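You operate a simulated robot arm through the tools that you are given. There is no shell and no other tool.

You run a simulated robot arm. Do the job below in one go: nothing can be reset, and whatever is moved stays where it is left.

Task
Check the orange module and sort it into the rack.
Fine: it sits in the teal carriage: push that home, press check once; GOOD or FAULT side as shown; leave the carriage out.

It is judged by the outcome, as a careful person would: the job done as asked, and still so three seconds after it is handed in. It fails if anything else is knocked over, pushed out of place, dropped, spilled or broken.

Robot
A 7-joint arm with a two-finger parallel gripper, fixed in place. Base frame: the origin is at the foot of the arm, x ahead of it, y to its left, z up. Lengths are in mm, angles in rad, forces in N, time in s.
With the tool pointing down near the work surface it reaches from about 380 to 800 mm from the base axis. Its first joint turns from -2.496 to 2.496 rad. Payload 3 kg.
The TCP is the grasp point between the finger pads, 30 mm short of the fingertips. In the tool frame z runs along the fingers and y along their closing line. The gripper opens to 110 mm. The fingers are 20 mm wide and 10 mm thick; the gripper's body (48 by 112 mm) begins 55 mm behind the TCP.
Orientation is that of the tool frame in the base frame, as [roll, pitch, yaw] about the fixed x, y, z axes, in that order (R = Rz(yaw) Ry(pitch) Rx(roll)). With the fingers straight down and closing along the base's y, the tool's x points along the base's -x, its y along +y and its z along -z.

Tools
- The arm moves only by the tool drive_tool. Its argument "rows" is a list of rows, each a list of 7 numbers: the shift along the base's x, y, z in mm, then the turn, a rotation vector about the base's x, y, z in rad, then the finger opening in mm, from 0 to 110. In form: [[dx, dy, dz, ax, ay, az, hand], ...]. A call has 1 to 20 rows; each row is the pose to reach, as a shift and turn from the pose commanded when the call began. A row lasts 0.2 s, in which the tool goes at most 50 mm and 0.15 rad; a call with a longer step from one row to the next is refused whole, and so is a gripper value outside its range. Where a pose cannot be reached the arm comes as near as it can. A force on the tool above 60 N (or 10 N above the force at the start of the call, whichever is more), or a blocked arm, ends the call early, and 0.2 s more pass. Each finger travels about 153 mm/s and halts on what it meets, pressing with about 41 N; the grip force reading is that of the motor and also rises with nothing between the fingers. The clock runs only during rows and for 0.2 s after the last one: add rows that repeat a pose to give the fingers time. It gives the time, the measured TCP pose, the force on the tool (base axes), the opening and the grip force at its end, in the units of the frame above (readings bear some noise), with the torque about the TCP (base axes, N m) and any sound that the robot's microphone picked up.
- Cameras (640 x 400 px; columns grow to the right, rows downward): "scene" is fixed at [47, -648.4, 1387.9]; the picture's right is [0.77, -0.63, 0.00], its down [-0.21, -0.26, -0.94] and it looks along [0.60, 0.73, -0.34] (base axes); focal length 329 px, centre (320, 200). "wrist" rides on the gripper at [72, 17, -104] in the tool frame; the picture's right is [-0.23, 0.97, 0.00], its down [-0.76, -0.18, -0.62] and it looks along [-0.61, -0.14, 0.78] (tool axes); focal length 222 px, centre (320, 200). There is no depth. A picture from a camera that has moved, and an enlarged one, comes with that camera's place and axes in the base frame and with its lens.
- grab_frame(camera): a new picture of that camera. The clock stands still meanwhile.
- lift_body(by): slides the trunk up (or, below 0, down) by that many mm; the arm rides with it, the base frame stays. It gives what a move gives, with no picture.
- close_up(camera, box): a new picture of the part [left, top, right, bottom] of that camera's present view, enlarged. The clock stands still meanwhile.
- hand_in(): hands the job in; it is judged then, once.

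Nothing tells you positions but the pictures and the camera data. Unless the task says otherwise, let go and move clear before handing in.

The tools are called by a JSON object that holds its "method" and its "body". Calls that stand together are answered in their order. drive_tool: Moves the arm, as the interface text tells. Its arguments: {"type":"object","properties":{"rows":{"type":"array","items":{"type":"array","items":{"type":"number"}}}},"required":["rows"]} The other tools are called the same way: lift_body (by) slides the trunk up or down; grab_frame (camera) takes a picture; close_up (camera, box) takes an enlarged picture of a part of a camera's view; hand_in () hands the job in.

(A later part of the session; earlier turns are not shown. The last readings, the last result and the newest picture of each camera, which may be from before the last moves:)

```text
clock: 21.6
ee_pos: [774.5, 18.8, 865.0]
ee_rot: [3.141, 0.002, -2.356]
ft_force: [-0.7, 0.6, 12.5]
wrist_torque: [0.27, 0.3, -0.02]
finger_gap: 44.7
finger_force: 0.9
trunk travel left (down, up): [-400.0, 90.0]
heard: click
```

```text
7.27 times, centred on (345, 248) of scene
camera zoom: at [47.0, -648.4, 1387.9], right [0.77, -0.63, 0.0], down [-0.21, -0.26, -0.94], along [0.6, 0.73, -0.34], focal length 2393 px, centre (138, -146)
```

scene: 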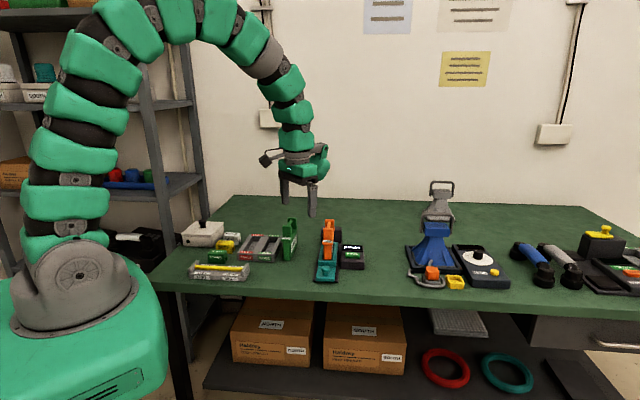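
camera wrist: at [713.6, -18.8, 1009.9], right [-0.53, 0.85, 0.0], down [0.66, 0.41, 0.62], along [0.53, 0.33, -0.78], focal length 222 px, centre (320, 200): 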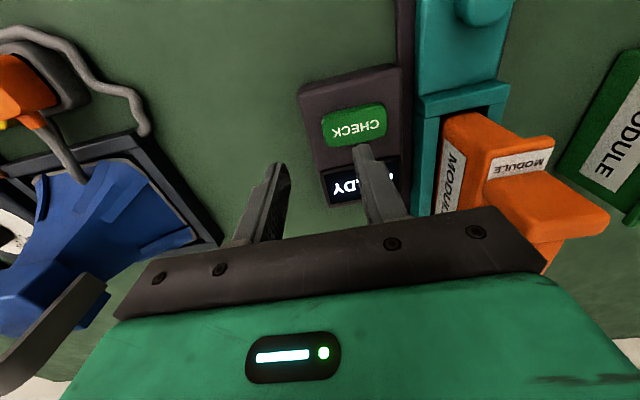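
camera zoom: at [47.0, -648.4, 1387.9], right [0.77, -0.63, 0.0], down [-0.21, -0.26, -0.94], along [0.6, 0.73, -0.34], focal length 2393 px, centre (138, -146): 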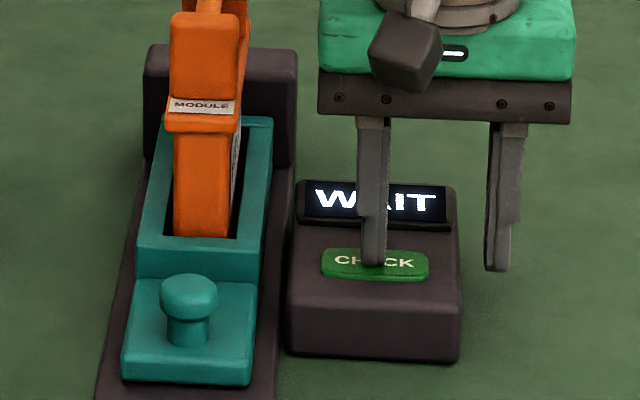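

A click was heard and the display shows WAIT. I'll lift straight off and wait for the result.

{"method": "drive_tool", "body": {"rows": [[0, 0, 10, 0, 0, 0, 44], [0, 0, 40, 0, 0, 0, 44], [0, 0, 80, 0, 0, 0, 44], [0, 0, 120, 0, 0, 0, 44], [0, 0, 150, 0, 0, 0, 44], [0, 0, 150, 0, 0, 0, 44], [0, 0, 150, 0, 0, 0, 44], [0, 0, 150, 0, 0, 0, 44]]}}

{"method": "close_up", "body": {"camera": "scene", "box": [310, 220, 380, 275]}}

```text
clock: 23.4
ee_pos: [774.4, 18.9, 1012.2]
ee_rot: [-3.141, -0.002, -2.356]
ft_force: [-0.3, 0.5, 0.5]
wrist_torque: [0.01, -0.03, 0.03]
finger_gap: 43.9
finger_force: 0.1
trunk travel left (down, up): [-400.0, 90.0]
```

```text
7.27 times, centred on (345, 248) of scene
camera zoom: at [47.0, -648.4, 1387.9], right [0.77, -0.63, 0.0], down [-0.21, -0.26, -0.94], along [0.6, 0.73, -0.34], focal length 2393 px, centre (138, -146)
```

zoom: 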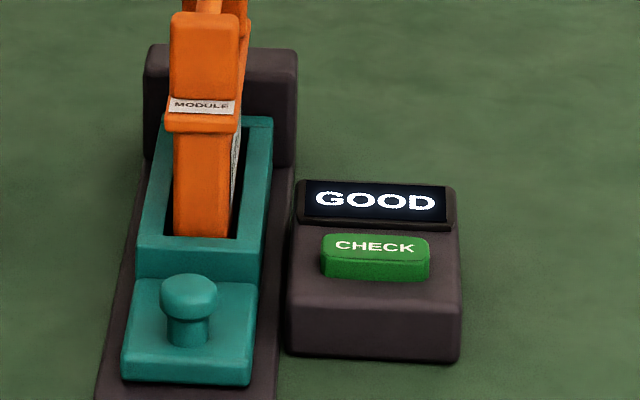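

The display shows GOOD, so it goes in the GOOD slot. Now I'll go back to the knob with the backward lean to pull the carriage out again.

{"method": "drive_tool", "body": {"rows": [[-30, 9, 0, 0, 0, 0, 50], [-60, 18, 0, 0.05, -0.05, 0, 60], [-90, 27, 0, 0.12, -0.12, 0, 60], [-120.7, 34.5, 0, 0.212, -0.212, 0, 60], [-120.7, 34.5, -40, 0.212, -0.212, 0, 60], [-120.7, 34.5, -80, 0.212, -0.212, 0, 60], [-120.7, 34.5, -115, 0.212, -0.212, 0, 55], [-120.7, 34.5, -115, 0.212, -0.212, 0, 50]]}}

{"method": "close_up", "body": {"camera": "wrist", "box": [220, 60, 420, 240]}}

{"method": "close_up", "body": {"camera": "scene", "box": [280, 190, 380, 290]}}

```text
clock: 25.2
ee_pos: [652.1, 56.4, 896.4]
ee_rot: [3.141, 0.3, -2.357]
ft_force: [-0.1, 0.4, 0.3]
wrist_torque: [0.05, -0.01, 0.0]
finger_gap: 50.1
finger_force: 0.1
trunk travel left (down, up): [-400.0, 90.0]
```

```text
2.22 times, centred on (320, 150) of wrist
camera zoom: at [568.7, -3.6, 972.9], right [-0.54, 0.84, 0.07], down [0.51, 0.26, 0.82], along [0.67, 0.47, -0.57], focal length 494 px, centre (320, 311)
```

zoom: 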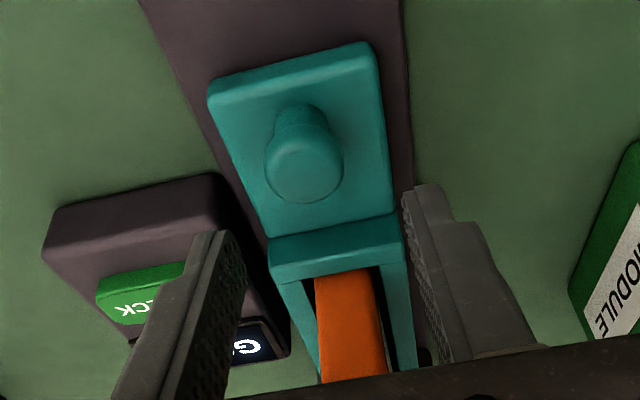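

```text
4.00 times, centred on (330, 240) of scene
camera zoom: at [47.0, -648.4, 1387.9], right [0.77, -0.63, 0.0], down [-0.21, -0.26, -0.94], along [0.6, 0.73, -0.34], focal length 1316 px, centre (280, 40)
```

zoom: 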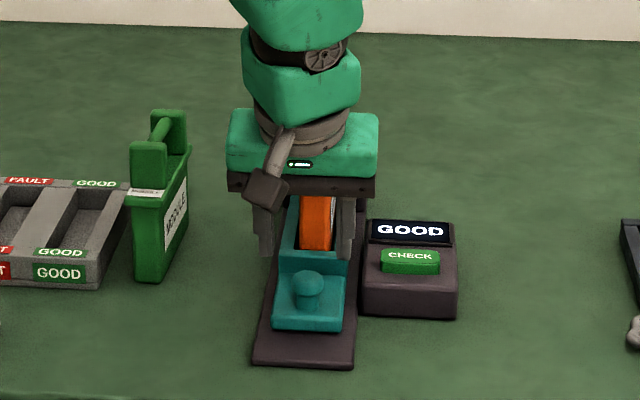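

The display still says GOOD and the knob is at d≈502 between the fingers. I'll lower, close on it, and check the grip.

{"method": "drive_tool", "body": {"rows": [[0.4, -4.6, -20, 0, 0, 0, 50], [0.4, -4.6, -38, 0, 0, 0, 50], [0.4, -4.6, -38, 0, 0, 0, 35], [0.4, -4.6, -38, 0, 0, 0, 25], [0.4, -4.6, -38, 0, 0, 0, 10], [0.4, -4.6, -38, 0, 0, 0, 10]]}}

{"method": "close_up", "body": {"camera": "wrist", "box": [220, 60, 420, 240]}}

```text
clock: 26.6
ee_pos: [651.5, 49.0, 859.4]
ee_rot: [3.138, 0.297, -2.356]
ft_force: [-16.1, 12.9, -6.5]
wrist_torque: [0.15, 0.32, 0.19]
finger_gap: 25.8
finger_force: 44.6
trunk travel left (down, up): [-400.0, 90.0]
```

```text
2.22 times, centred on (320, 150) of wrist
camera zoom: at [567.5, -8.8, 935.8], right [-0.54, 0.84, 0.07], down [0.51, 0.26, 0.82], along [0.67, 0.47, -0.57], focal length 494 px, centre (320, 311)
```

zoom: 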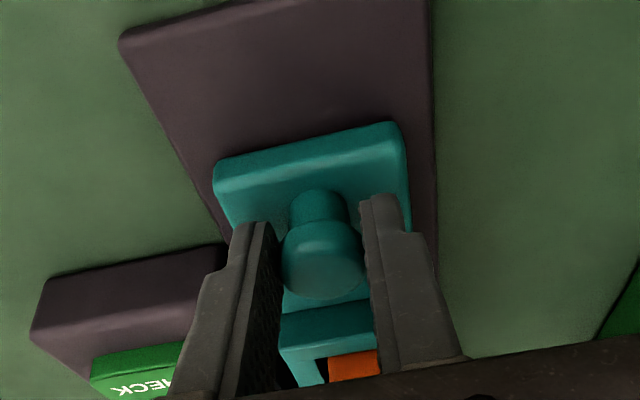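

The grip on the knob is good, with a slight sideways bias that I'll correct. Now I'll pull the carriage outward.

{"method": "drive_tool", "body": {"rows": [[-4.7, -2.3, 0, 0, 0, 0, 10], [-8.3, -5.9, 0, 0, 0, 0, 10], [-11.8, -9.4, 0, 0, 0, 0, 10], [-15.3, -12.9, 0, 0, 0, 0, 10], [-18.9, -16.5, 0, 0, 0, 0, 10]]}}

{"method": "close_up", "body": {"camera": "scene", "box": [280, 190, 380, 290]}}

```text
clock: 27.8
ee_pos: [633.6, 32.6, 859.4]
ee_rot: [3.14, 0.299, -2.356]
ft_force: [-20.7, 19.5, -14.8]
wrist_torque: [0.44, 0.17, 0.3]
finger_gap: 25.4
finger_force: 44.6
trunk travel left (down, up): [-400.0, 90.0]
```

```text
4.00 times, centred on (330, 240) of scene
camera zoom: at [47.0, -648.4, 1387.9], right [0.77, -0.63, 0.0], down [-0.21, -0.26, -0.94], along [0.6, 0.73, -0.34], focal length 1316 px, centre (280, 40)
```

zoom: 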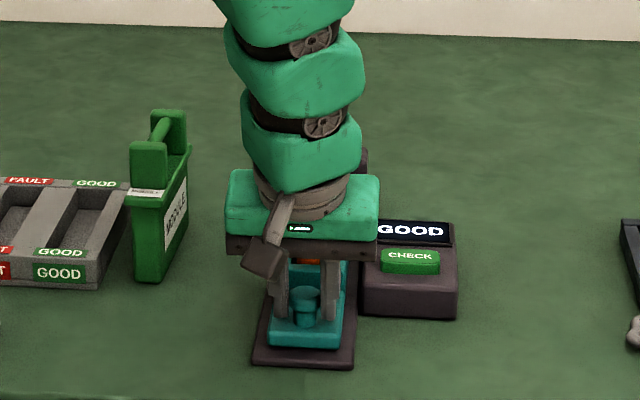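

The carriage follows. I'll ease the sideways load and continue out to its original position.

{"method": "drive_tool", "body": {"rows": [[-4.9, -2.1, -0.7, 0, 0, 0, 10], [-8.5, -5.7, -0.7, 0, 0, 0, 10], [-12, -9.2, -0.7, 0, 0, 0, 10], [-15.5, -12.7, -0.7, 0, 0, 0, 10], [-17.5, -14.7, -0.7, 0, 0, 0, 10]]}}

{"method": "close_up", "body": {"camera": "scene", "box": [280, 190, 380, 290]}}

```text
clock: 29.0
ee_pos: [616.5, 16.4, 860.1]
ee_rot: [3.141, 0.302, -2.359]
ft_force: [-4.5, 1.6, -5.3]
wrist_torque: [-0.1, 0.35, -0.03]
finger_gap: 25.4
finger_force: 45.1
trunk travel left (down, up): [-400.0, 90.0]
```

```text
4.00 times, centred on (330, 240) of scene
camera zoom: at [47.0, -648.4, 1387.9], right [0.77, -0.63, 0.0], down [-0.21, -0.26, -0.94], along [0.6, 0.73, -0.34], focal length 1316 px, centre (280, 40)
```

zoom: 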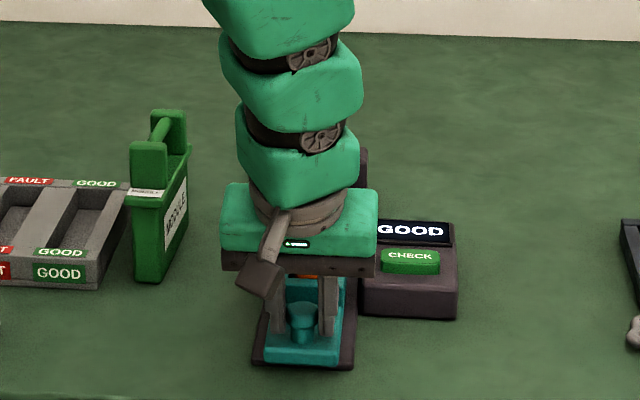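

It is almost back at the original out position. I'll pull a little further to see whether it is at the stop.

{"method": "drive_tool", "body": {"rows": [[-1.8, -1.8, 0, 0, 0, 0, 10], [-2.8, -2.8, 0, 0, 0, 0, 10]]}}

{"method": "close_up", "body": {"camera": "wrist", "box": [220, 60, 420, 240]}}

{"method": "close_up", "body": {"camera": "scene", "box": [280, 190, 380, 290]}}

```text
clock: 29.6
ee_pos: [613.9, 14.5, 860.7]
ee_rot: [-3.139, 0.301, -2.356]
ft_force: [7.5, 11.7, -2.0]
wrist_torque: [0.84, -0.65, -0.12]
finger_gap: 25.6
finger_force: 45.0
trunk travel left (down, up): [-400.0, 90.0]
```

```text
2.22 times, centred on (320, 150) of wrist
camera zoom: at [531.5, -44.0, 935.6], right [-0.53, 0.84, 0.07], down [0.51, 0.26, 0.82], along [0.67, 0.47, -0.57], focal length 494 px, centre (320, 311)
```

zoom: 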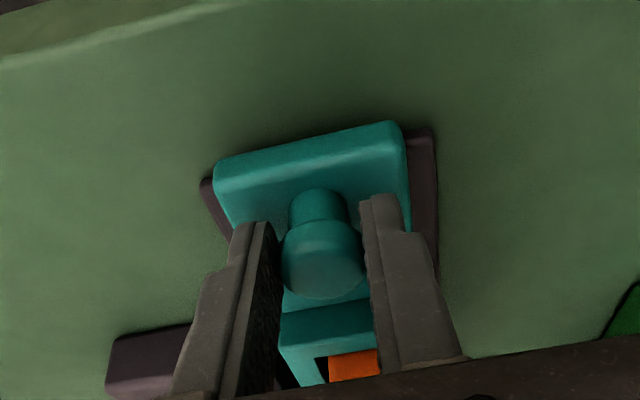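

```text
4.00 times, centred on (330, 240) of scene
camera zoom: at [47.0, -648.4, 1387.9], right [0.77, -0.63, 0.0], down [-0.21, -0.26, -0.94], along [0.6, 0.73, -0.34], focal length 1316 px, centre (280, 40)
```

zoom: 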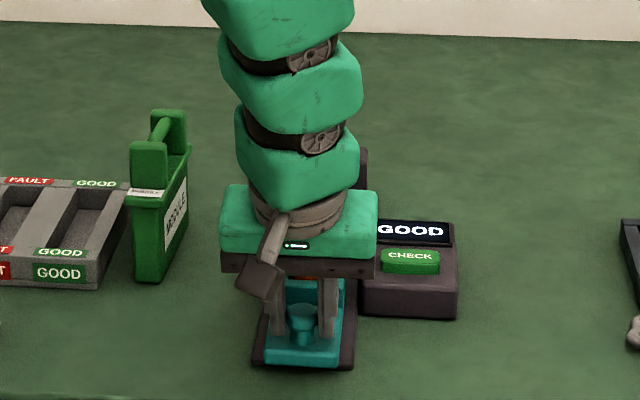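

The carriage is at its out stop, overhanging the rail as it did at the start. I'll relax, release, and rise clear.

{"method": "drive_tool", "body": {"rows": [[1, 1, 0, 0, 0, 0, 15], [1, 1, 0, 0, 0, 0, 35], [1, 1, 0, 0, 0, 0, 55], [0, 0, 20, 0, 0, 0, 55], [-10, -10, 50, 0, 0, 0, 55], [-20, -20, 90, 0, 0, 0, 55], [-20, -20, 130, 0, 0, 0, 55], [-20, -20, 160, -0.1, 0.1, 0, 40], [-20, -20, 170, -0.2, 0.2, 0, 20], [-20, -20, 170, -0.212, 0.212, 0, 0]]}}

{"method": "close_up", "body": {"camera": "scene", "box": [280, 190, 380, 290]}}

```text
clock: 31.8
ee_pos: [593.7, -6.3, 1028.3]
ee_rot: [-3.141, -0.003, -2.356]
ft_force: [0.2, -0.8, 0.3]
wrist_torque: [0.03, 0.04, -0.01]
finger_gap: 0.3
finger_force: 37.4
trunk travel left (down, up): [-400.0, 90.0]
```

```text
4.00 times, centred on (330, 240) of scene
camera zoom: at [47.0, -648.4, 1387.9], right [0.77, -0.63, 0.0], down [-0.21, -0.26, -0.94], along [0.6, 0.73, -0.34], focal length 1316 px, centre (280, 40)
```

zoom: 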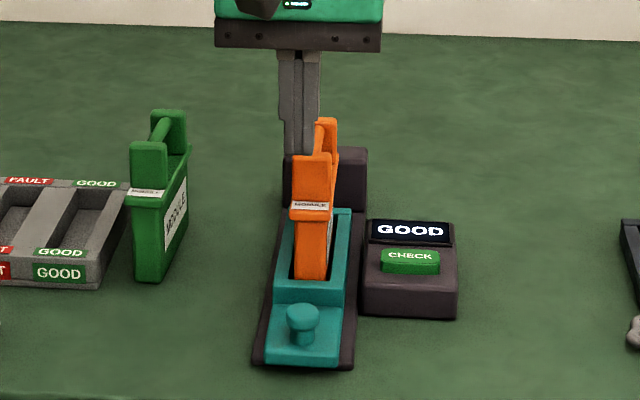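

The carriage is out and the module is undisturbed. The handle bar is centred near d≈578, n≈-425 → (709, 108), z≈932. I'll move over it with the fingers open and check.

{"method": "drive_tool", "body": {"rows": [[25, 25, 0, 0, 0, 0, 20], [50, 50, 0, 0, 0, 0, 40], [75, 75, 0, 0, 0, 0, 60], [100, 100, 0, 0, 0, 0, 60], [115.5, 114.5, 0, 0, 0, 0, 60], [115.5, 114.5, -15, 0, 0, 0, 60], [115.5, 114.5, -15, 0, 0, 0, 60]]}}

{"method": "grab_frame", "body": {"camera": "wrist"}}

{"method": "close_up", "body": {"camera": "wrist", "box": [220, 60, 420, 240]}}

{"method": "close_up", "body": {"camera": "scene", "box": [290, 180, 370, 260]}}

```text
clock: 33.4
ee_pos: [710.1, 109.6, 1014.4]
ee_rot: [3.141, -0.001, -2.356]
ft_force: [-0.5, 0.2, 0.1]
wrist_torque: [0.02, 0.0, -0.03]
finger_gap: 59.8
finger_force: 0.1
trunk travel left (down, up): [-400.0, 90.0]
```

```text
taken
camera wrist: at [645.8, 70.7, 1117.0], right [-0.53, 0.85, 0.0], down [0.66, 0.41, 0.62], along [0.53, 0.33, -0.78], focal length 222 px, centre (320, 200)
```

wrist: 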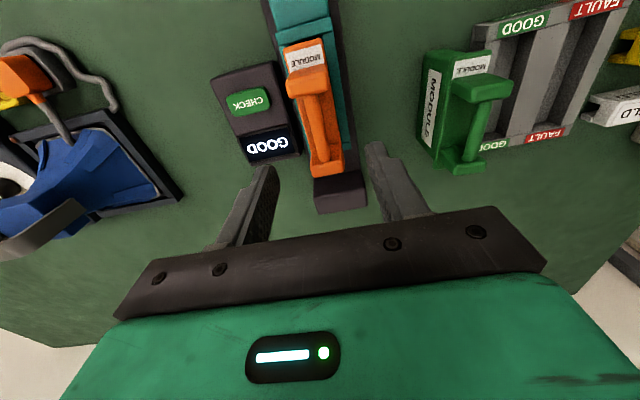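

```text
2.22 times, centred on (320, 150) of wrist
camera zoom: at [645.8, 70.7, 1117.0], right [-0.53, 0.85, 0.0], down [0.66, 0.41, 0.62], along [0.53, 0.33, -0.78], focal length 494 px, centre (320, 311)
```

zoom: 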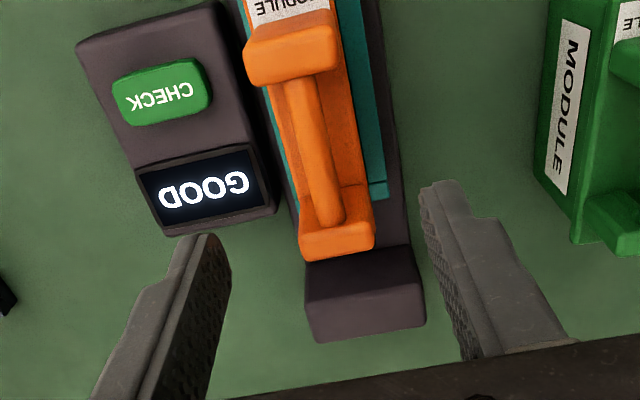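

```text
5.00 times, centred on (330, 220) of scene
camera zoom: at [47.0, -648.4, 1387.9], right [0.77, -0.63, 0.0], down [-0.21, -0.26, -0.94], along [0.6, 0.73, -0.34], focal length 1645 px, centre (270, 100)
```

zoom: 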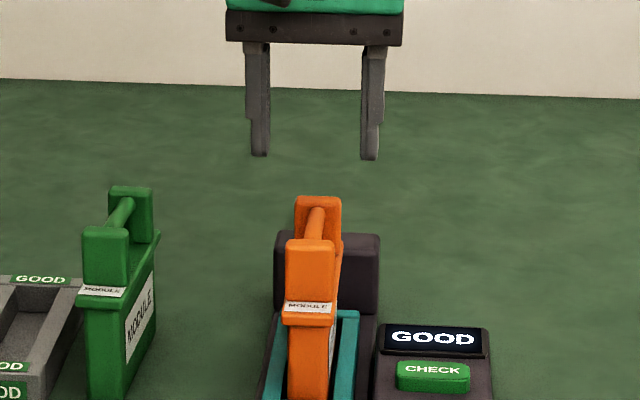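

The bar is centred between the fingers (d≈576). I'll go down so the pads straddle the bar, with fingertips just above the flange, then check before closing.

{"method": "drive_tool", "body": {"rows": [[-2.1, -2.1, -30, 0, 0, 0, 55], [-2.1, -2.1, -60, 0, 0, 0, 50], [-2.1, -2.1, -75, 0, 0, 0, 45], [-2.1, -2.1, -79, 0, 0, 0, 45], [-2.1, -2.1, -79, 0, 0, 0, 45]]}}

{"method": "close_up", "body": {"camera": "wrist", "box": [220, 60, 420, 240]}}

{"method": "close_up", "body": {"camera": "scene", "box": [290, 180, 370, 260]}}

```text
clock: 34.6
ee_pos: [708.5, 106.7, 935.6]
ee_rot: [-3.14, 0.001, -2.355]
ft_force: [-0.2, 0.2, -0.8]
wrist_torque: [-0.02, 0.02, 0.0]
finger_gap: 45.1
finger_force: 0.0
trunk travel left (down, up): [-400.0, 90.0]
```

```text
2.22 times, centred on (320, 150) of wrist
camera zoom: at [644.4, 67.4, 1037.1], right [-0.53, 0.85, 0.0], down [0.66, 0.41, 0.62], along [0.53, 0.33, -0.78], focal length 494 px, centre (320, 311)
```

zoom: 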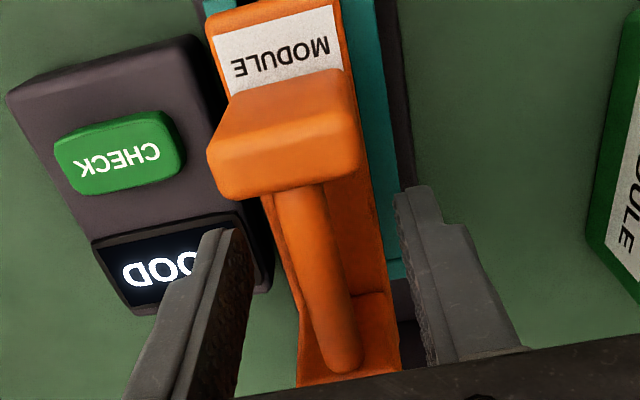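

```text
5.00 times, centred on (330, 220) of scene
camera zoom: at [47.0, -648.4, 1387.9], right [0.77, -0.63, 0.0], down [-0.21, -0.26, -0.94], along [0.6, 0.73, -0.34], focal length 1645 px, centre (270, 100)
```

zoom: 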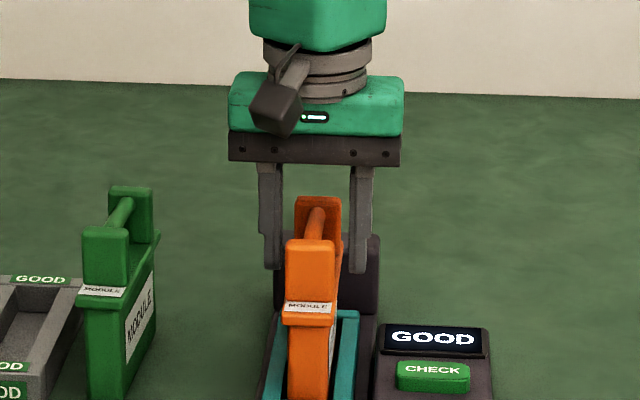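

The fingers are well placed between the posts on both sides of the bar. Closing on it now.

{"method": "drive_tool", "body": {"rows": [[-0.5, 0.5, 0, 0, 0, 0, 30], [-0.5, 0.5, 0, 0, 0, 0, 18], [-0.5, 0.5, 0, 0, 0, 0, 5], [-0.5, 0.5, 0, 0, 0, 0, 0], [-0.5, 0.5, 0, 0, 0, 0, 0]]}}

{"method": "close_up", "body": {"camera": "scene", "box": [290, 180, 370, 260]}}

```text
clock: 35.8
ee_pos: [706.8, 107.3, 934.5]
ee_rot: [-3.141, 0.002, -2.356]
ft_force: [0.4, 0.5, -0.1]
wrist_torque: [0.07, -0.12, 0.0]
finger_gap: 11.3
finger_force: 40.3
trunk travel left (down, up): [-400.0, 90.0]
```

```text
5.00 times, centred on (330, 220) of scene
camera zoom: at [47.0, -648.4, 1387.9], right [0.77, -0.63, 0.0], down [-0.21, -0.26, -0.94], along [0.6, 0.73, -0.34], focal length 1645 px, centre (270, 100)
```

zoom: 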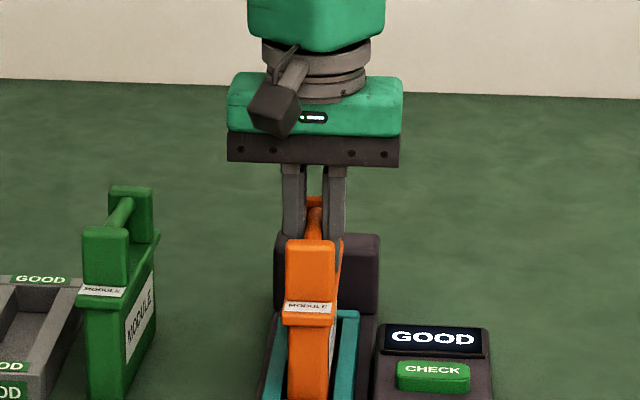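

The bar is held (11.3 mm). I'll lift a little first to check weight and that the carriage stays.

{"method": "drive_tool", "body": {"rows": [[0, 0, 5, 0, 0, 0, 0], [0, 0, 12, 0, 0, 0, 0], [0, 0, 20, 0, 0, 0, 0], [0, 0, 30, 0, 0, 0, 0]]}}

{"method": "close_up", "body": {"camera": "scene", "box": [290, 180, 370, 290]}}

```text
clock: 36.8
ee_pos: [706.3, 107.4, 964.0]
ee_rot: [-3.141, 0.0, -2.357]
ft_force: [-0.6, 0.2, -4.4]
wrist_torque: [-0.01, -0.01, 0.01]
finger_gap: 11.2
finger_force: 40.9
trunk travel left (down, up): [-400.0, 90.0]
```

```text
3.64 times, centred on (330, 235) of scene
camera zoom: at [47.0, -648.4, 1387.9], right [0.77, -0.63, 0.0], down [-0.21, -0.26, -0.94], along [0.6, 0.73, -0.34], focal length 1196 px, centre (284, 73)
```

zoom: 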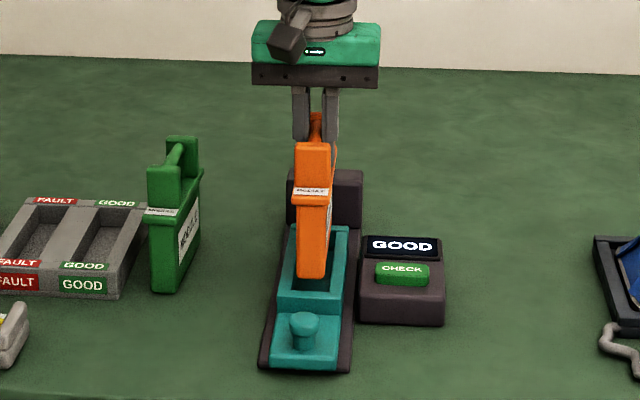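

The module weighs about 0.45 kg and the carriage stayed in place. I'll raise it well above the green module and move part-way toward the rack to measure the GOOD slot precisely.

{"method": "drive_tool", "body": {"rows": [[0, 0, 25, 0, 0, 0, 0], [0, 0, 50, 0, 0, 0, 0], [0, 0, 80, 0, 0, 0, 0], [0, 0, 110, 0, 0, 0, 0], [0, 0, 140, 0, 0, 0, 0], [-15, 15, 145, 0, 0, 0, 0], [-35, 35, 145, 0, 0, 0, 0], [-55, 55, 145, 0, 0, 0, 0], [-75, 75, 145, 0, 0, 0, 0], [-90, 90, 145, 0, 0, 0, 0], [-90, 90, 145, 0, 0, 0, 0], [-90, 90, 145, 0, 0, 0, 0]]}}

{"method": "grab_frame", "body": {"camera": "wrist"}}

{"method": "close_up", "body": {"camera": "wrist", "box": [330, 20, 530, 180]}}

{"method": "close_up", "body": {"camera": "wrist", "box": [240, 60, 400, 220]}}

{"method": "grab_frame", "body": {"camera": "scene"}}

```text
clock: 39.4
ee_pos: [618.5, 197.8, 1109.1]
ee_rot: [-3.141, -0.001, -2.356]
ft_force: [0.0, -0.1, -2.6]
wrist_torque: [0.0, -0.01, 0.03]
finger_gap: 11.2
finger_force: 41.4
trunk travel left (down, up): [-400.0, 90.0]
```

```text
taken
camera wrist: at [554.2, 159.3, 1210.5], right [-0.53, 0.85, 0.0], down [0.66, 0.41, 0.62], along [0.53, 0.33, -0.78], focal length 222 px, centre (320, 200)
```

wrist: 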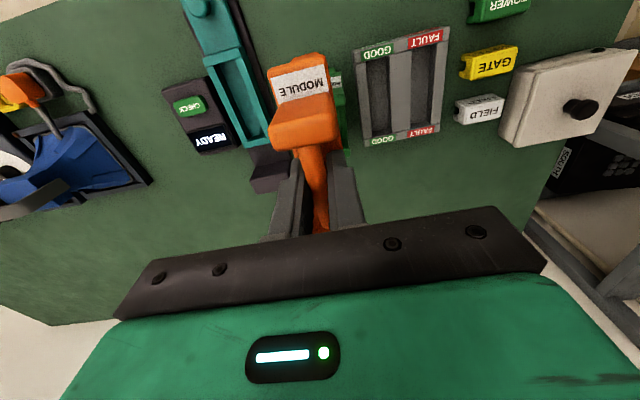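

```text
2.50 times, centred on (430, 100) of wrist
camera zoom: at [554.2, 159.3, 1210.5], right [-0.53, 0.85, 0.0], down [0.66, 0.41, 0.62], along [0.53, 0.33, -0.78], focal length 555 px, centre (45, 450)
```

zoom: 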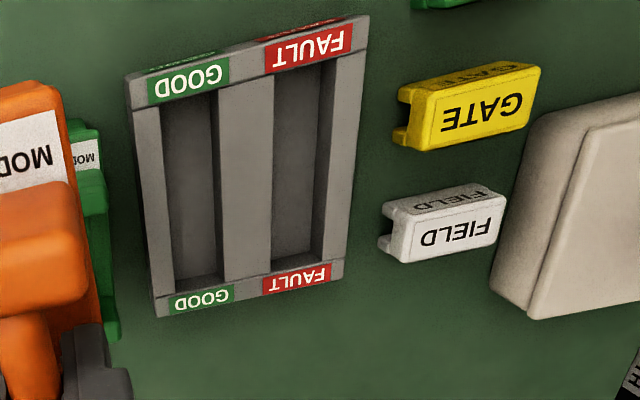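

```text
2.50 times, centred on (320, 140) of wrist
camera zoom: at [554.2, 159.3, 1210.5], right [-0.53, 0.85, 0.0], down [0.66, 0.41, 0.62], along [0.53, 0.33, -0.78], focal length 555 px, centre (320, 350)
```

zoom: 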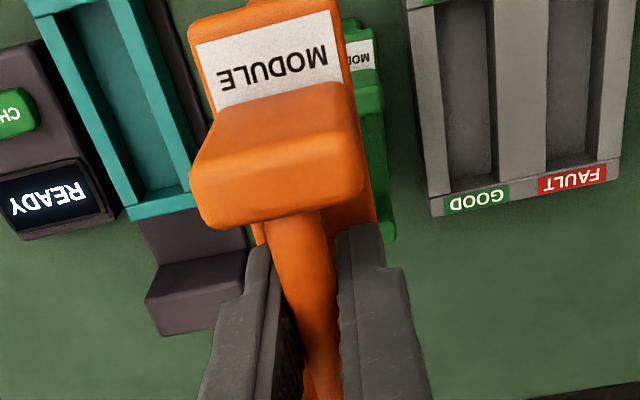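

```text
taken
```

scene: 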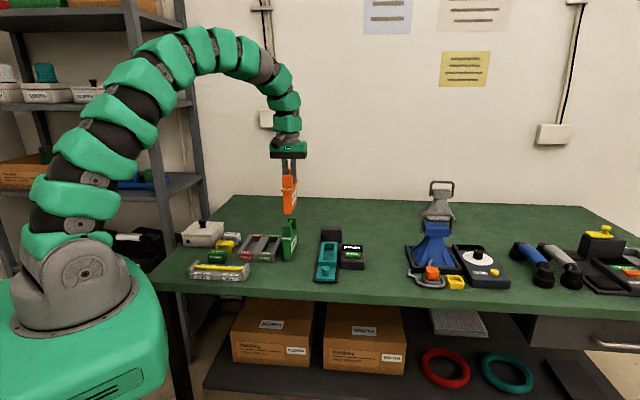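

The module hangs level and the tester has reset to READY after removal. To get the slot position without parallax I'll move the camera more directly above it.

{"method": "drive_tool", "body": {"rows": [[3, 24, 0, 0, 0, 0, 0], [7, 48, 0, 0, 0, 0, 0], [11, 72, 0, 0, 0, 0, 0], [14, 95.6, 0, 0, 0, 0, 0], [14, 95.6, 0, 0, 0, 0, 0], [14, 95.6, 0, 0, 0, 0, 0]]}}

{"method": "grab_frame", "body": {"camera": "wrist"}}

{"method": "close_up", "body": {"camera": "wrist", "box": [280, 0, 440, 130]}}

```text
clock: 40.8
ee_pos: [630.5, 293.3, 1108.5]
ee_rot: [3.142, -0.001, -2.358]
ft_force: [0.2, 0.4, -4.1]
wrist_torque: [-0.01, 0.01, -0.03]
finger_gap: 11.1
finger_force: 41.2
trunk travel left (down, up): [-400.0, 90.0]
```

```text
taken
camera wrist: at [567.1, 254.3, 1211.8], right [-0.53, 0.85, 0.0], down [0.67, 0.41, 0.62], along [0.53, 0.33, -0.78], focal length 222 px, centre (320, 200)
```

wrist: 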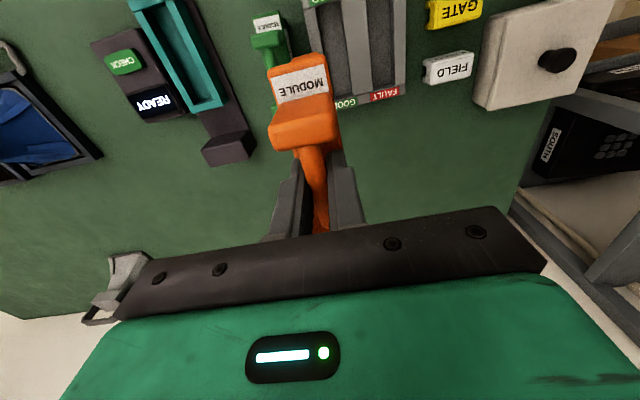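

```text
3.08 times, centred on (360, 65) of wrist
camera zoom: at [567.1, 254.3, 1211.8], right [-0.53, 0.85, 0.0], down [0.67, 0.41, 0.62], along [0.53, 0.33, -0.78], focal length 684 px, centre (197, 615)
```

zoom: 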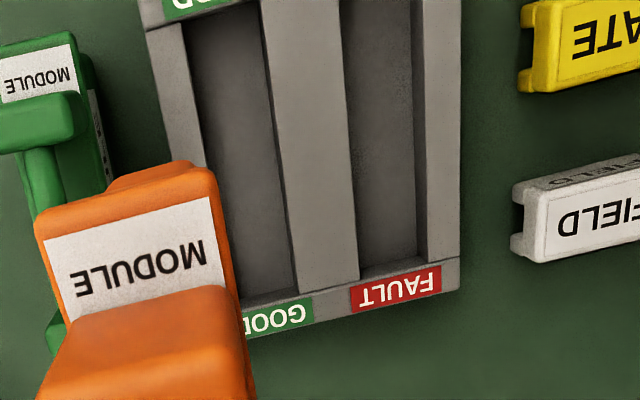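

The slot is now well fixed: centre at d≈623, n≈-207 (slot about 116 × 33 mm), rack top z≈827. I'll move above it and lower to a hover just above the rack.

{"method": "drive_tool", "body": {"rows": [[-15, 0, 0, 0, 0, 0, 0], [-30, 0, 0, 0, 0, 0, 0], [-44.3, -0.5, 0, 0, 0, 0, 0], [-44.3, -0.5, -25, 0, 0, 0, 0], [-44.3, -0.5, -50, 0, 0, 0, 0], [-44.3, -0.5, -75, 0, 0, 0, 0], [-44.3, -0.5, -100, 0, 0, 0, 0], [-44.3, -0.5, -125, 0, 0, 0, 0], [-44.3, -0.5, -140, 0, 0, 0, 0], [-44.3, -0.5, -140, 0, 0, 0, 0]]}}

{"method": "grab_frame", "body": {"camera": "wrist"}}

{"method": "close_up", "body": {"camera": "wrist", "box": [240, 0, 440, 140]}}

{"method": "close_up", "body": {"camera": "scene", "box": [220, 180, 320, 275]}}

```text
clock: 43.0
ee_pos: [585.2, 290.4, 968.8]
ee_rot: [3.139, 0.0, -2.356]
ft_force: [-0.6, -0.5, -4.3]
wrist_torque: [0.03, -0.03, -0.03]
finger_gap: 11.4
finger_force: 41.2
trunk travel left (down, up): [-400.0, 90.0]
```

```text
taken
camera wrist: at [520.6, 251.5, 1071.2], right [-0.53, 0.85, 0.0], down [0.67, 0.41, 0.62], along [0.53, 0.33, -0.78], focal length 222 px, centre (320, 200)
```

wrist: 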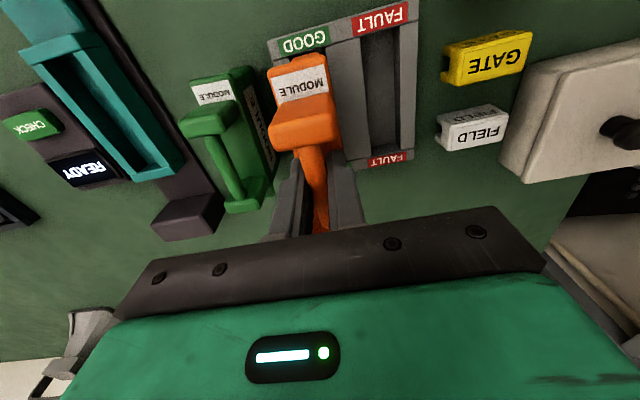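

```text
2.86 times, centred on (340, 70) of wrist
camera zoom: at [520.6, 251.5, 1071.2], right [-0.53, 0.85, 0.0], down [0.67, 0.41, 0.62], along [0.53, 0.33, -0.78], focal length 635 px, centre (263, 571)
```

zoom: 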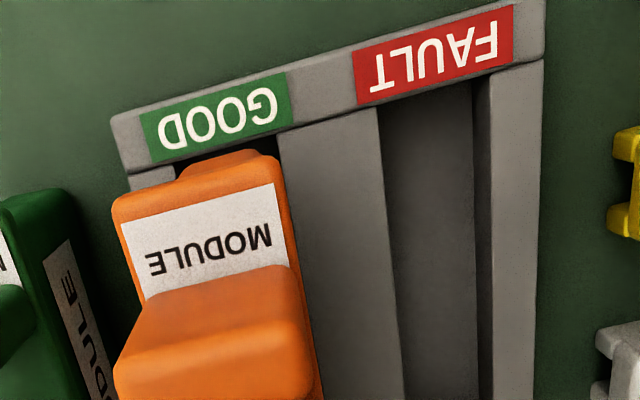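

```text
4.21 times, centred on (270, 228) of scene
camera zoom: at [47.0, -648.4, 1387.9], right [0.77, -0.63, 0.0], down [-0.21, -0.26, -0.94], along [0.6, 0.73, -0.34], focal length 1385 px, centre (530, 84)
```

zoom: 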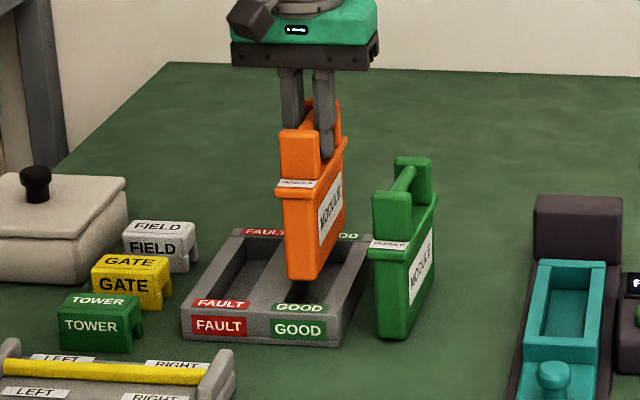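

The module is over the slot. Sideways looks centred, but I want a better check of its length fore-and-aft, so I'll zoom in on the scene.

{"method": "close_up", "body": {"camera": "scene", "box": [255, 195, 330, 265]}}

{"method": "close_up", "body": {"camera": "scene", "box": [280, 210, 310, 240]}}

{"method": "close_up", "body": {"camera": "wrist", "box": [270, 30, 350, 90]}}

```text
5.71 times, centred on (292, 230) of scene
camera zoom: at [47.0, -648.4, 1387.9], right [0.77, -0.63, 0.0], down [-0.21, -0.26, -0.94], along [0.6, 0.73, -0.34], focal length 1880 px, centre (477, 29)
```

zoom: 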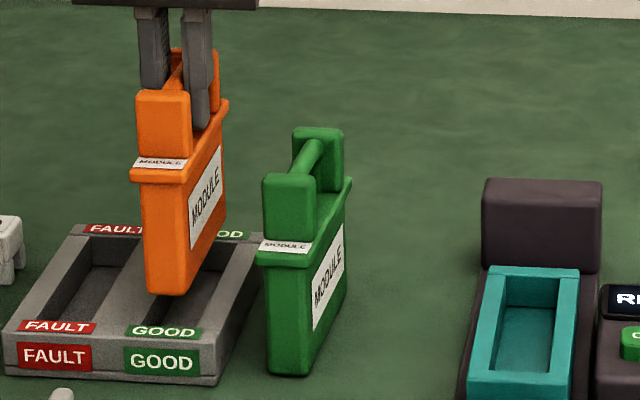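

```text
13.33 times, centred on (295, 225) of scene
camera zoom: at [47.0, -648.4, 1387.9], right [0.77, -0.63, 0.0], down [-0.21, -0.26, -0.94], along [0.6, 0.73, -0.34], focal length 4386 px, centre (653, -133)
```

zoom: 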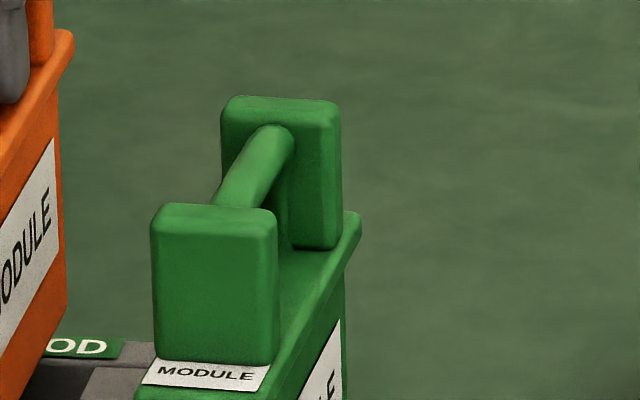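

```text
6.67 times, centred on (310, 60) of wrist
camera zoom: at [520.6, 251.5, 1071.2], right [-0.53, 0.85, 0.0], down [0.67, 0.41, 0.62], along [0.53, 0.33, -0.78], focal length 1481 px, centre (387, 1133)
```

zoom: 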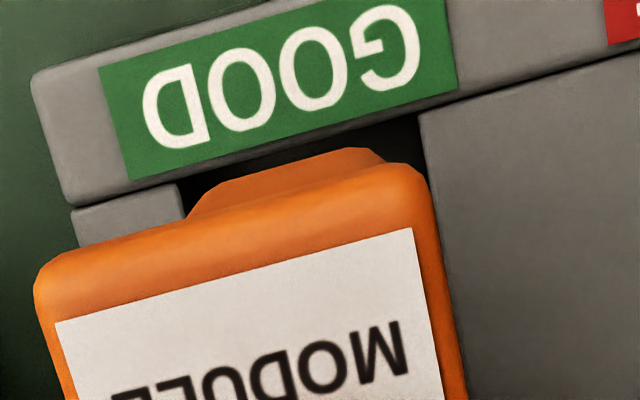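

The near end of the module is right at the slot's near edge, so it needs about 6 mm forward. Sideways is within half a millimetre. I'll shift, then start lowering into the slot.

{"method": "drive_tool", "body": {"rows": [[4, 4.5, 0, 0, 0, 0, 0], [4, 4.5, -5, 0, 0, 0, 0], [4, 4.5, -12, 0, 0, 0, 0], [4, 4.5, -12, 0, 0, 0, 0]]}}

{"method": "close_up", "body": {"camera": "wrist", "box": [270, 30, 350, 90]}}

{"method": "close_up", "body": {"camera": "scene", "box": [230, 210, 290, 265]}}

```text
clock: 44.0
ee_pos: [589.8, 295.7, 957.6]
ee_rot: [-3.142, -0.002, -2.359]
ft_force: [-0.5, -0.4, -3.4]
wrist_torque: [0.03, 0.02, -0.02]
finger_gap: 11.1
finger_force: 40.5
trunk travel left (down, up): [-400.0, 90.0]
```

```text
6.67 times, centred on (310, 60) of wrist
camera zoom: at [525.8, 256.2, 1060.6], right [-0.53, 0.85, 0.0], down [0.67, 0.41, 0.62], along [0.53, 0.33, -0.78], focal length 1481 px, centre (387, 1133)
```

zoom: 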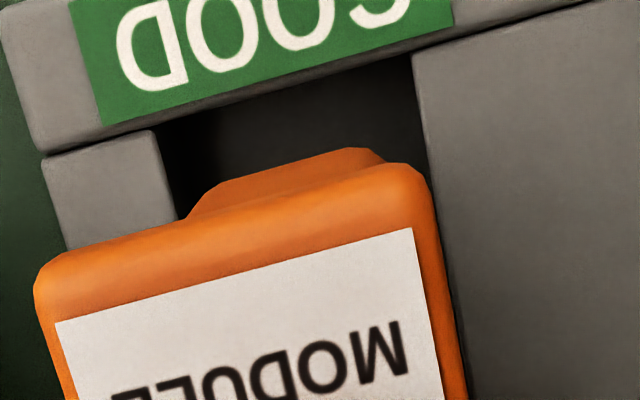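

```text
7.27 times, centred on (260, 238) of scene
camera zoom: at [47.0, -648.4, 1387.9], right [0.77, -0.63, 0.0], down [-0.21, -0.26, -0.94], along [0.6, 0.73, -0.34], focal length 2393 px, centre (756, -73)
```

zoom: 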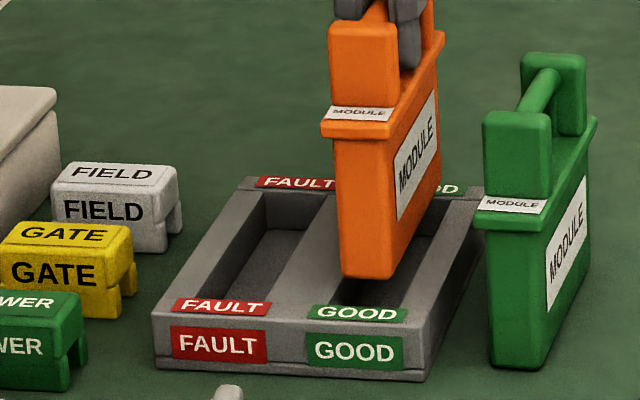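

There is now clear space on all four sides. I'll lower the module into the slot slowly, watching the force.

{"method": "drive_tool", "body": {"rows": [[-1, -0.3, -5, 0, 0, 0, 0], [-1, -0.3, -10, 0, 0, 0, 0], [-1, -0.3, -15, 0, 0, 0, 0], [-1, -0.3, -20, 0, 0, 0, 0]]}}

{"method": "close_up", "body": {"camera": "scene", "box": [230, 210, 290, 265]}}

{"method": "close_up", "body": {"camera": "wrist", "box": [270, 20, 370, 95]}}

```text
clock: 45.0
ee_pos: [589.6, 295.4, 937.8]
ee_rot: [-3.141, 0.0, -2.357]
ft_force: [-0.2, -0.3, -3.2]
wrist_torque: [-0.05, 0.04, -0.01]
finger_gap: 11.1
finger_force: 40.8
trunk travel left (down, up): [-400.0, 90.0]
```

```text
7.27 times, centred on (260, 238) of scene
camera zoom: at [47.0, -648.4, 1387.9], right [0.77, -0.63, 0.0], down [-0.21, -0.26, -0.94], along [0.6, 0.73, -0.34], focal length 2393 px, centre (756, -73)
```

zoom: 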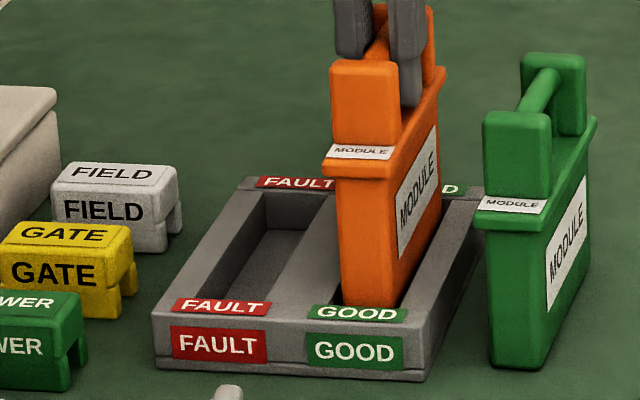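

```text
5.33 times, centred on (320, 58) of wrist
camera zoom: at [525.6, 256.6, 1040.6], right [-0.53, 0.85, 0.0], down [0.66, 0.41, 0.62], along [0.53, 0.33, -0.78], focal length 1185 px, centre (320, 960)
```

zoom: 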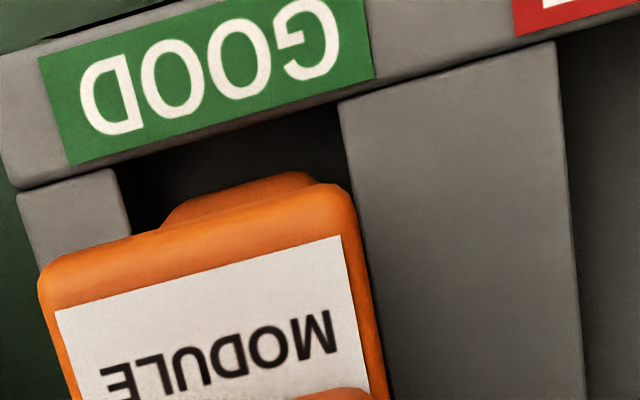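

The module is entering the slot cleanly with no contact force. I'll keep lowering in small steps until it touches the floor.

{"method": "drive_tool", "body": {"rows": [[0, 0, -3, 0, 0, 0, 0], [0, 0, -6, 0, 0, 0, 0], [0, 0, -8, 0, 0, 0, 0], [0, 0, -10, 0, 0, 0, 0]]}}

{"method": "close_up", "body": {"camera": "scene", "box": [230, 210, 290, 265]}}

```text
clock: 46.0
ee_pos: [590.2, 295.9, 926.8]
ee_rot: [-3.142, -0.002, -2.355]
ft_force: [-2.9, -2.5, -3.4]
wrist_torque: [-0.23, 0.18, 0.0]
finger_gap: 11.1
finger_force: 41.0
trunk travel left (down, up): [-400.0, 90.0]
```

```text
7.27 times, centred on (260, 238) of scene
camera zoom: at [47.0, -648.4, 1387.9], right [0.77, -0.63, 0.0], down [-0.21, -0.26, -0.94], along [0.6, 0.73, -0.34], focal length 2393 px, centre (756, -73)
```

zoom: 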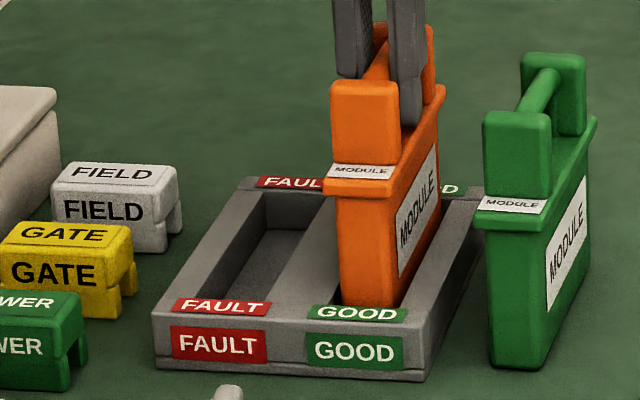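

A slight push back along the slot means the far end just touches. I'll shift 2 mm back and continue down.

{"method": "drive_tool", "body": {"rows": [[-1.4, -1.4, 0, 0, 0, 0, 0], [-1.4, -1.4, -2, 0, 0, 0, 0], [-1.4, -1.4, -4, 0, 0, 0, 0]]}}

{"method": "close_up", "body": {"camera": "scene", "box": [230, 210, 290, 265]}}

{"method": "close_up", "body": {"camera": "wrist", "box": [270, 20, 370, 95]}}

```text
clock: 46.8
ee_pos: [587.8, 294.1, 926.5]
ee_rot: [-3.14, 0.001, -2.357]
ft_force: [0.8, -0.5, 9.9]
wrist_torque: [-0.52, 0.5, 0.01]
finger_gap: 11.0
finger_force: 40.7
trunk travel left (down, up): [-400.0, 90.0]
```

```text
7.27 times, centred on (260, 238) of scene
camera zoom: at [47.0, -648.4, 1387.9], right [0.77, -0.63, 0.0], down [-0.21, -0.26, -0.94], along [0.6, 0.73, -0.34], focal length 2393 px, centre (756, -73)
```

zoom: 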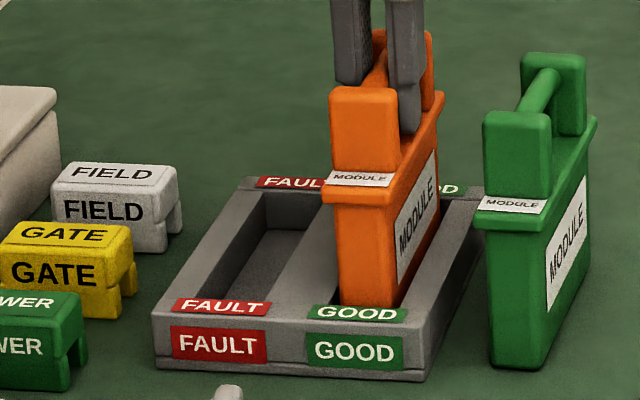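

```text
5.33 times, centred on (320, 58) of wrist
camera zoom: at [523.3, 255.3, 1027.7], right [-0.53, 0.85, 0.0], down [0.66, 0.41, 0.62], along [0.53, 0.33, -0.78], focal length 1185 px, centre (320, 960)
```

zoom: 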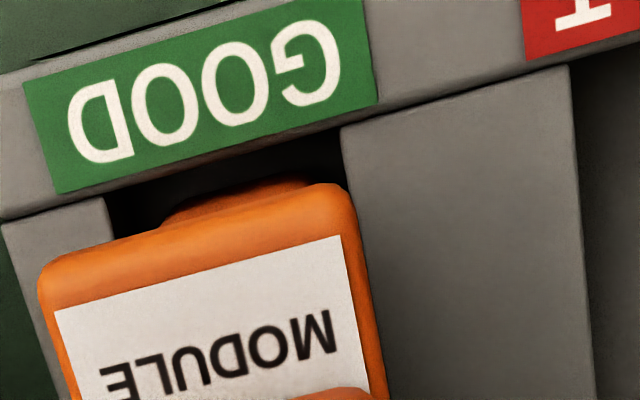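

The near end has reached the floor (about 13 N), and there's space around the sides. I'll settle it one or two mm more so it sits flat, then check before releasing.

{"method": "drive_tool", "body": {"rows": [[-1, -1, -1, 0, 0, 0, 0], [-1, -1, -2, 0, 0, 0, 0], [-1, -1, -2, 0, 0, 0, 0]]}}

{"method": "close_up", "body": {"camera": "scene", "box": [245, 210, 290, 255]}}

```text
clock: 47.6
ee_pos: [586.7, 293.1, 923.6]
ee_rot: [-3.141, 0.004, -2.358]
ft_force: [8.4, 8.5, 31.7]
wrist_torque: [0.07, -0.09, -0.01]
finger_gap: 11.8
finger_force: 41.3
trunk travel left (down, up): [-400.0, 90.0]
```

```text
8.89 times, centred on (268, 232) of scene
camera zoom: at [47.0, -648.4, 1387.9], right [0.77, -0.63, 0.0], down [-0.21, -0.26, -0.94], along [0.6, 0.73, -0.34], focal length 2924 px, centre (787, -89)
```

zoom: 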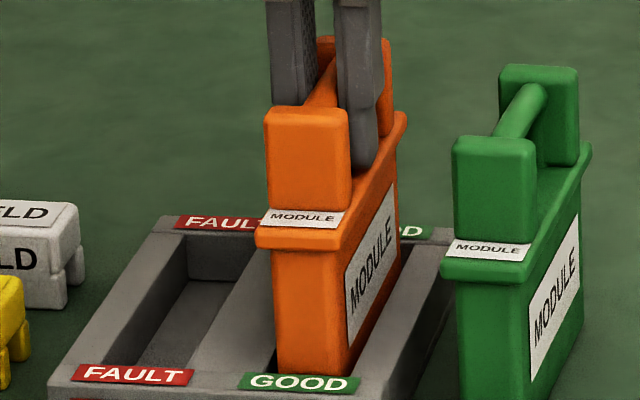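

Torque is now near zero, so the module is sitting flat on the slot floor. I'll relax the load, open the fingers a little, and look.

{"method": "drive_tool", "body": {"rows": [[1, 1, 1.5, 0, 0, 0, 0], [1, 1, 2, 0, 0, 0, 6], [1, 1, 2, 0, 0, 0, 16], [1, 1, 2, 0, 0, 0, 28], [1, 1, 2, 0, 0, 0, 36], [1, 1, 2, 0, 0, 0, 36]]}}

{"method": "close_up", "body": {"camera": "scene", "box": [245, 210, 290, 255]}}

{"method": "close_up", "body": {"camera": "wrist", "box": [220, 20, 420, 220]}}

```text
clock: 49.0
ee_pos: [588.0, 295.4, 924.6]
ee_rot: [-3.141, 0.0, -2.357]
ft_force: [0.5, 0.0, -0.3]
wrist_torque: [0.02, 0.01, -0.07]
finger_gap: 36.1
finger_force: 0.1
trunk travel left (down, up): [-400.0, 90.0]
```

```text
8.89 times, centred on (268, 232) of scene
camera zoom: at [47.0, -648.4, 1387.9], right [0.77, -0.63, 0.0], down [-0.21, -0.26, -0.94], along [0.6, 0.73, -0.34], focal length 2924 px, centre (787, -89)
```

zoom: 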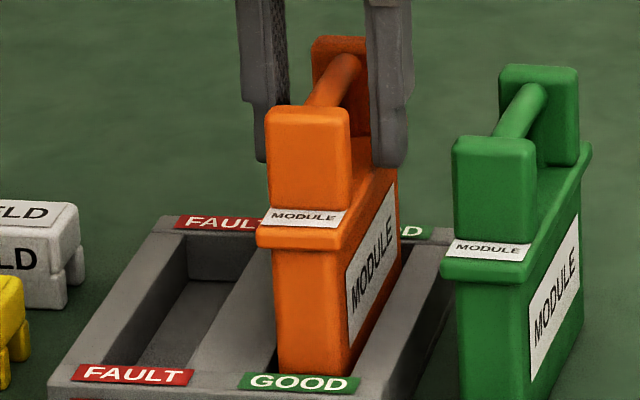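

```text
2.00 times, centred on (320, 120) of wrist
camera zoom: at [523.9, 255.9, 1026.2], right [-0.53, 0.85, 0.0], down [0.66, 0.41, 0.62], along [0.53, 0.33, -0.78], focal length 444 px, centre (320, 360)
```

zoom: 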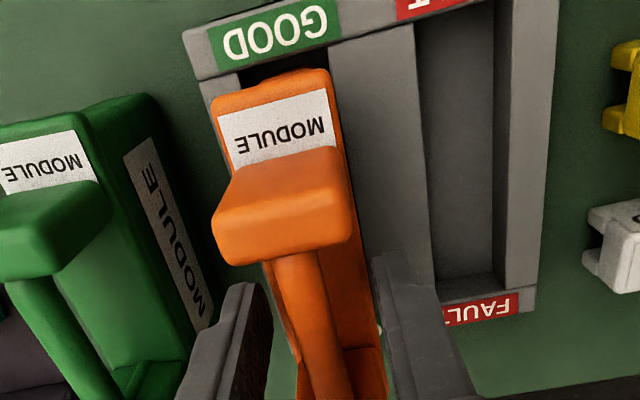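

The module stands upright in the GOOD slot and the fingers are clear of the bar. I'll rise straight up and away.

{"method": "drive_tool", "body": {"rows": [[0, 0, 10, 0, 0, 0, 36], [0, 0, 25, 0, 0, 0, 36], [0, 0, 45, 0, 0, 0, 36], [0, 0, 75, 0, 0, 0, 36], [0, 0, 110, 0, 0, 0, 36], [0, 0, 150, 0, 0, 0, 36], [0, 0, 180, 0, 0, 0, 36], [-30, -30, 190, 0, 0, 0, 36], [-60, -60, 190, 0, 0, 0, 36], [-60, -60, 190, 0, 0, 0, 36]]}}

{"method": "grab_frame", "body": {"camera": "scene"}}

{"method": "close_up", "body": {"camera": "scene", "box": [180, 205, 380, 290]}}

{"method": "grab_frame", "body": {"camera": "wrist"}}

```text
clock: 51.2
ee_pos: [528.7, 233.6, 1113.9]
ee_rot: [-3.141, -0.002, -2.357]
ft_force: [0.3, -0.3, -0.9]
wrist_torque: [-0.02, -0.02, 0.0]
finger_gap: 35.8
finger_force: 0.0
trunk travel left (down, up): [-400.0, 90.0]
```

```text
taken
```

scene: 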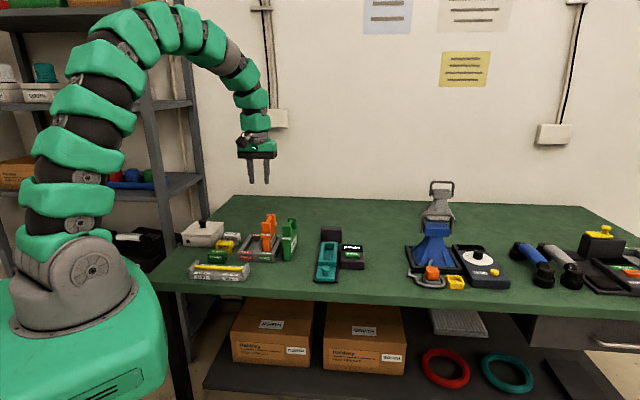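

```text
3.20 times, centred on (280, 248) of scene
camera zoom: at [47.0, -648.4, 1387.9], right [0.77, -0.63, 0.0], down [-0.21, -0.26, -0.94], along [0.6, 0.73, -0.34], focal length 1053 px, centre (448, 48)
```

zoom: 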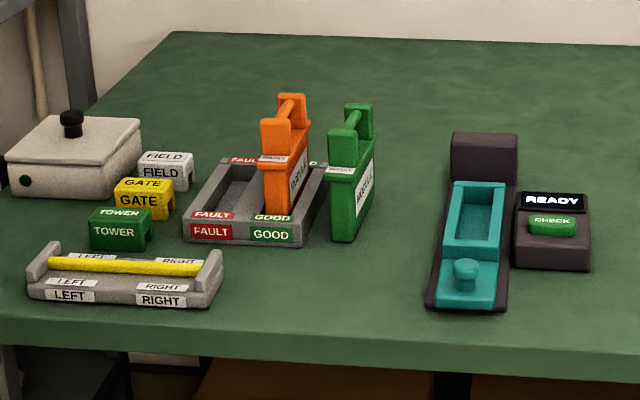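

```text
taken
camera wrist: at [464.8, 194.3, 1217.2], right [-0.53, 0.85, 0.0], down [0.66, 0.41, 0.62], along [0.53, 0.33, -0.78], focal length 222 px, centre (320, 200)
```

wrist: 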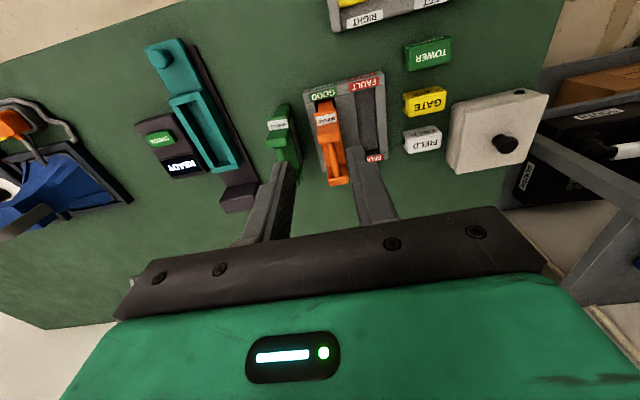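

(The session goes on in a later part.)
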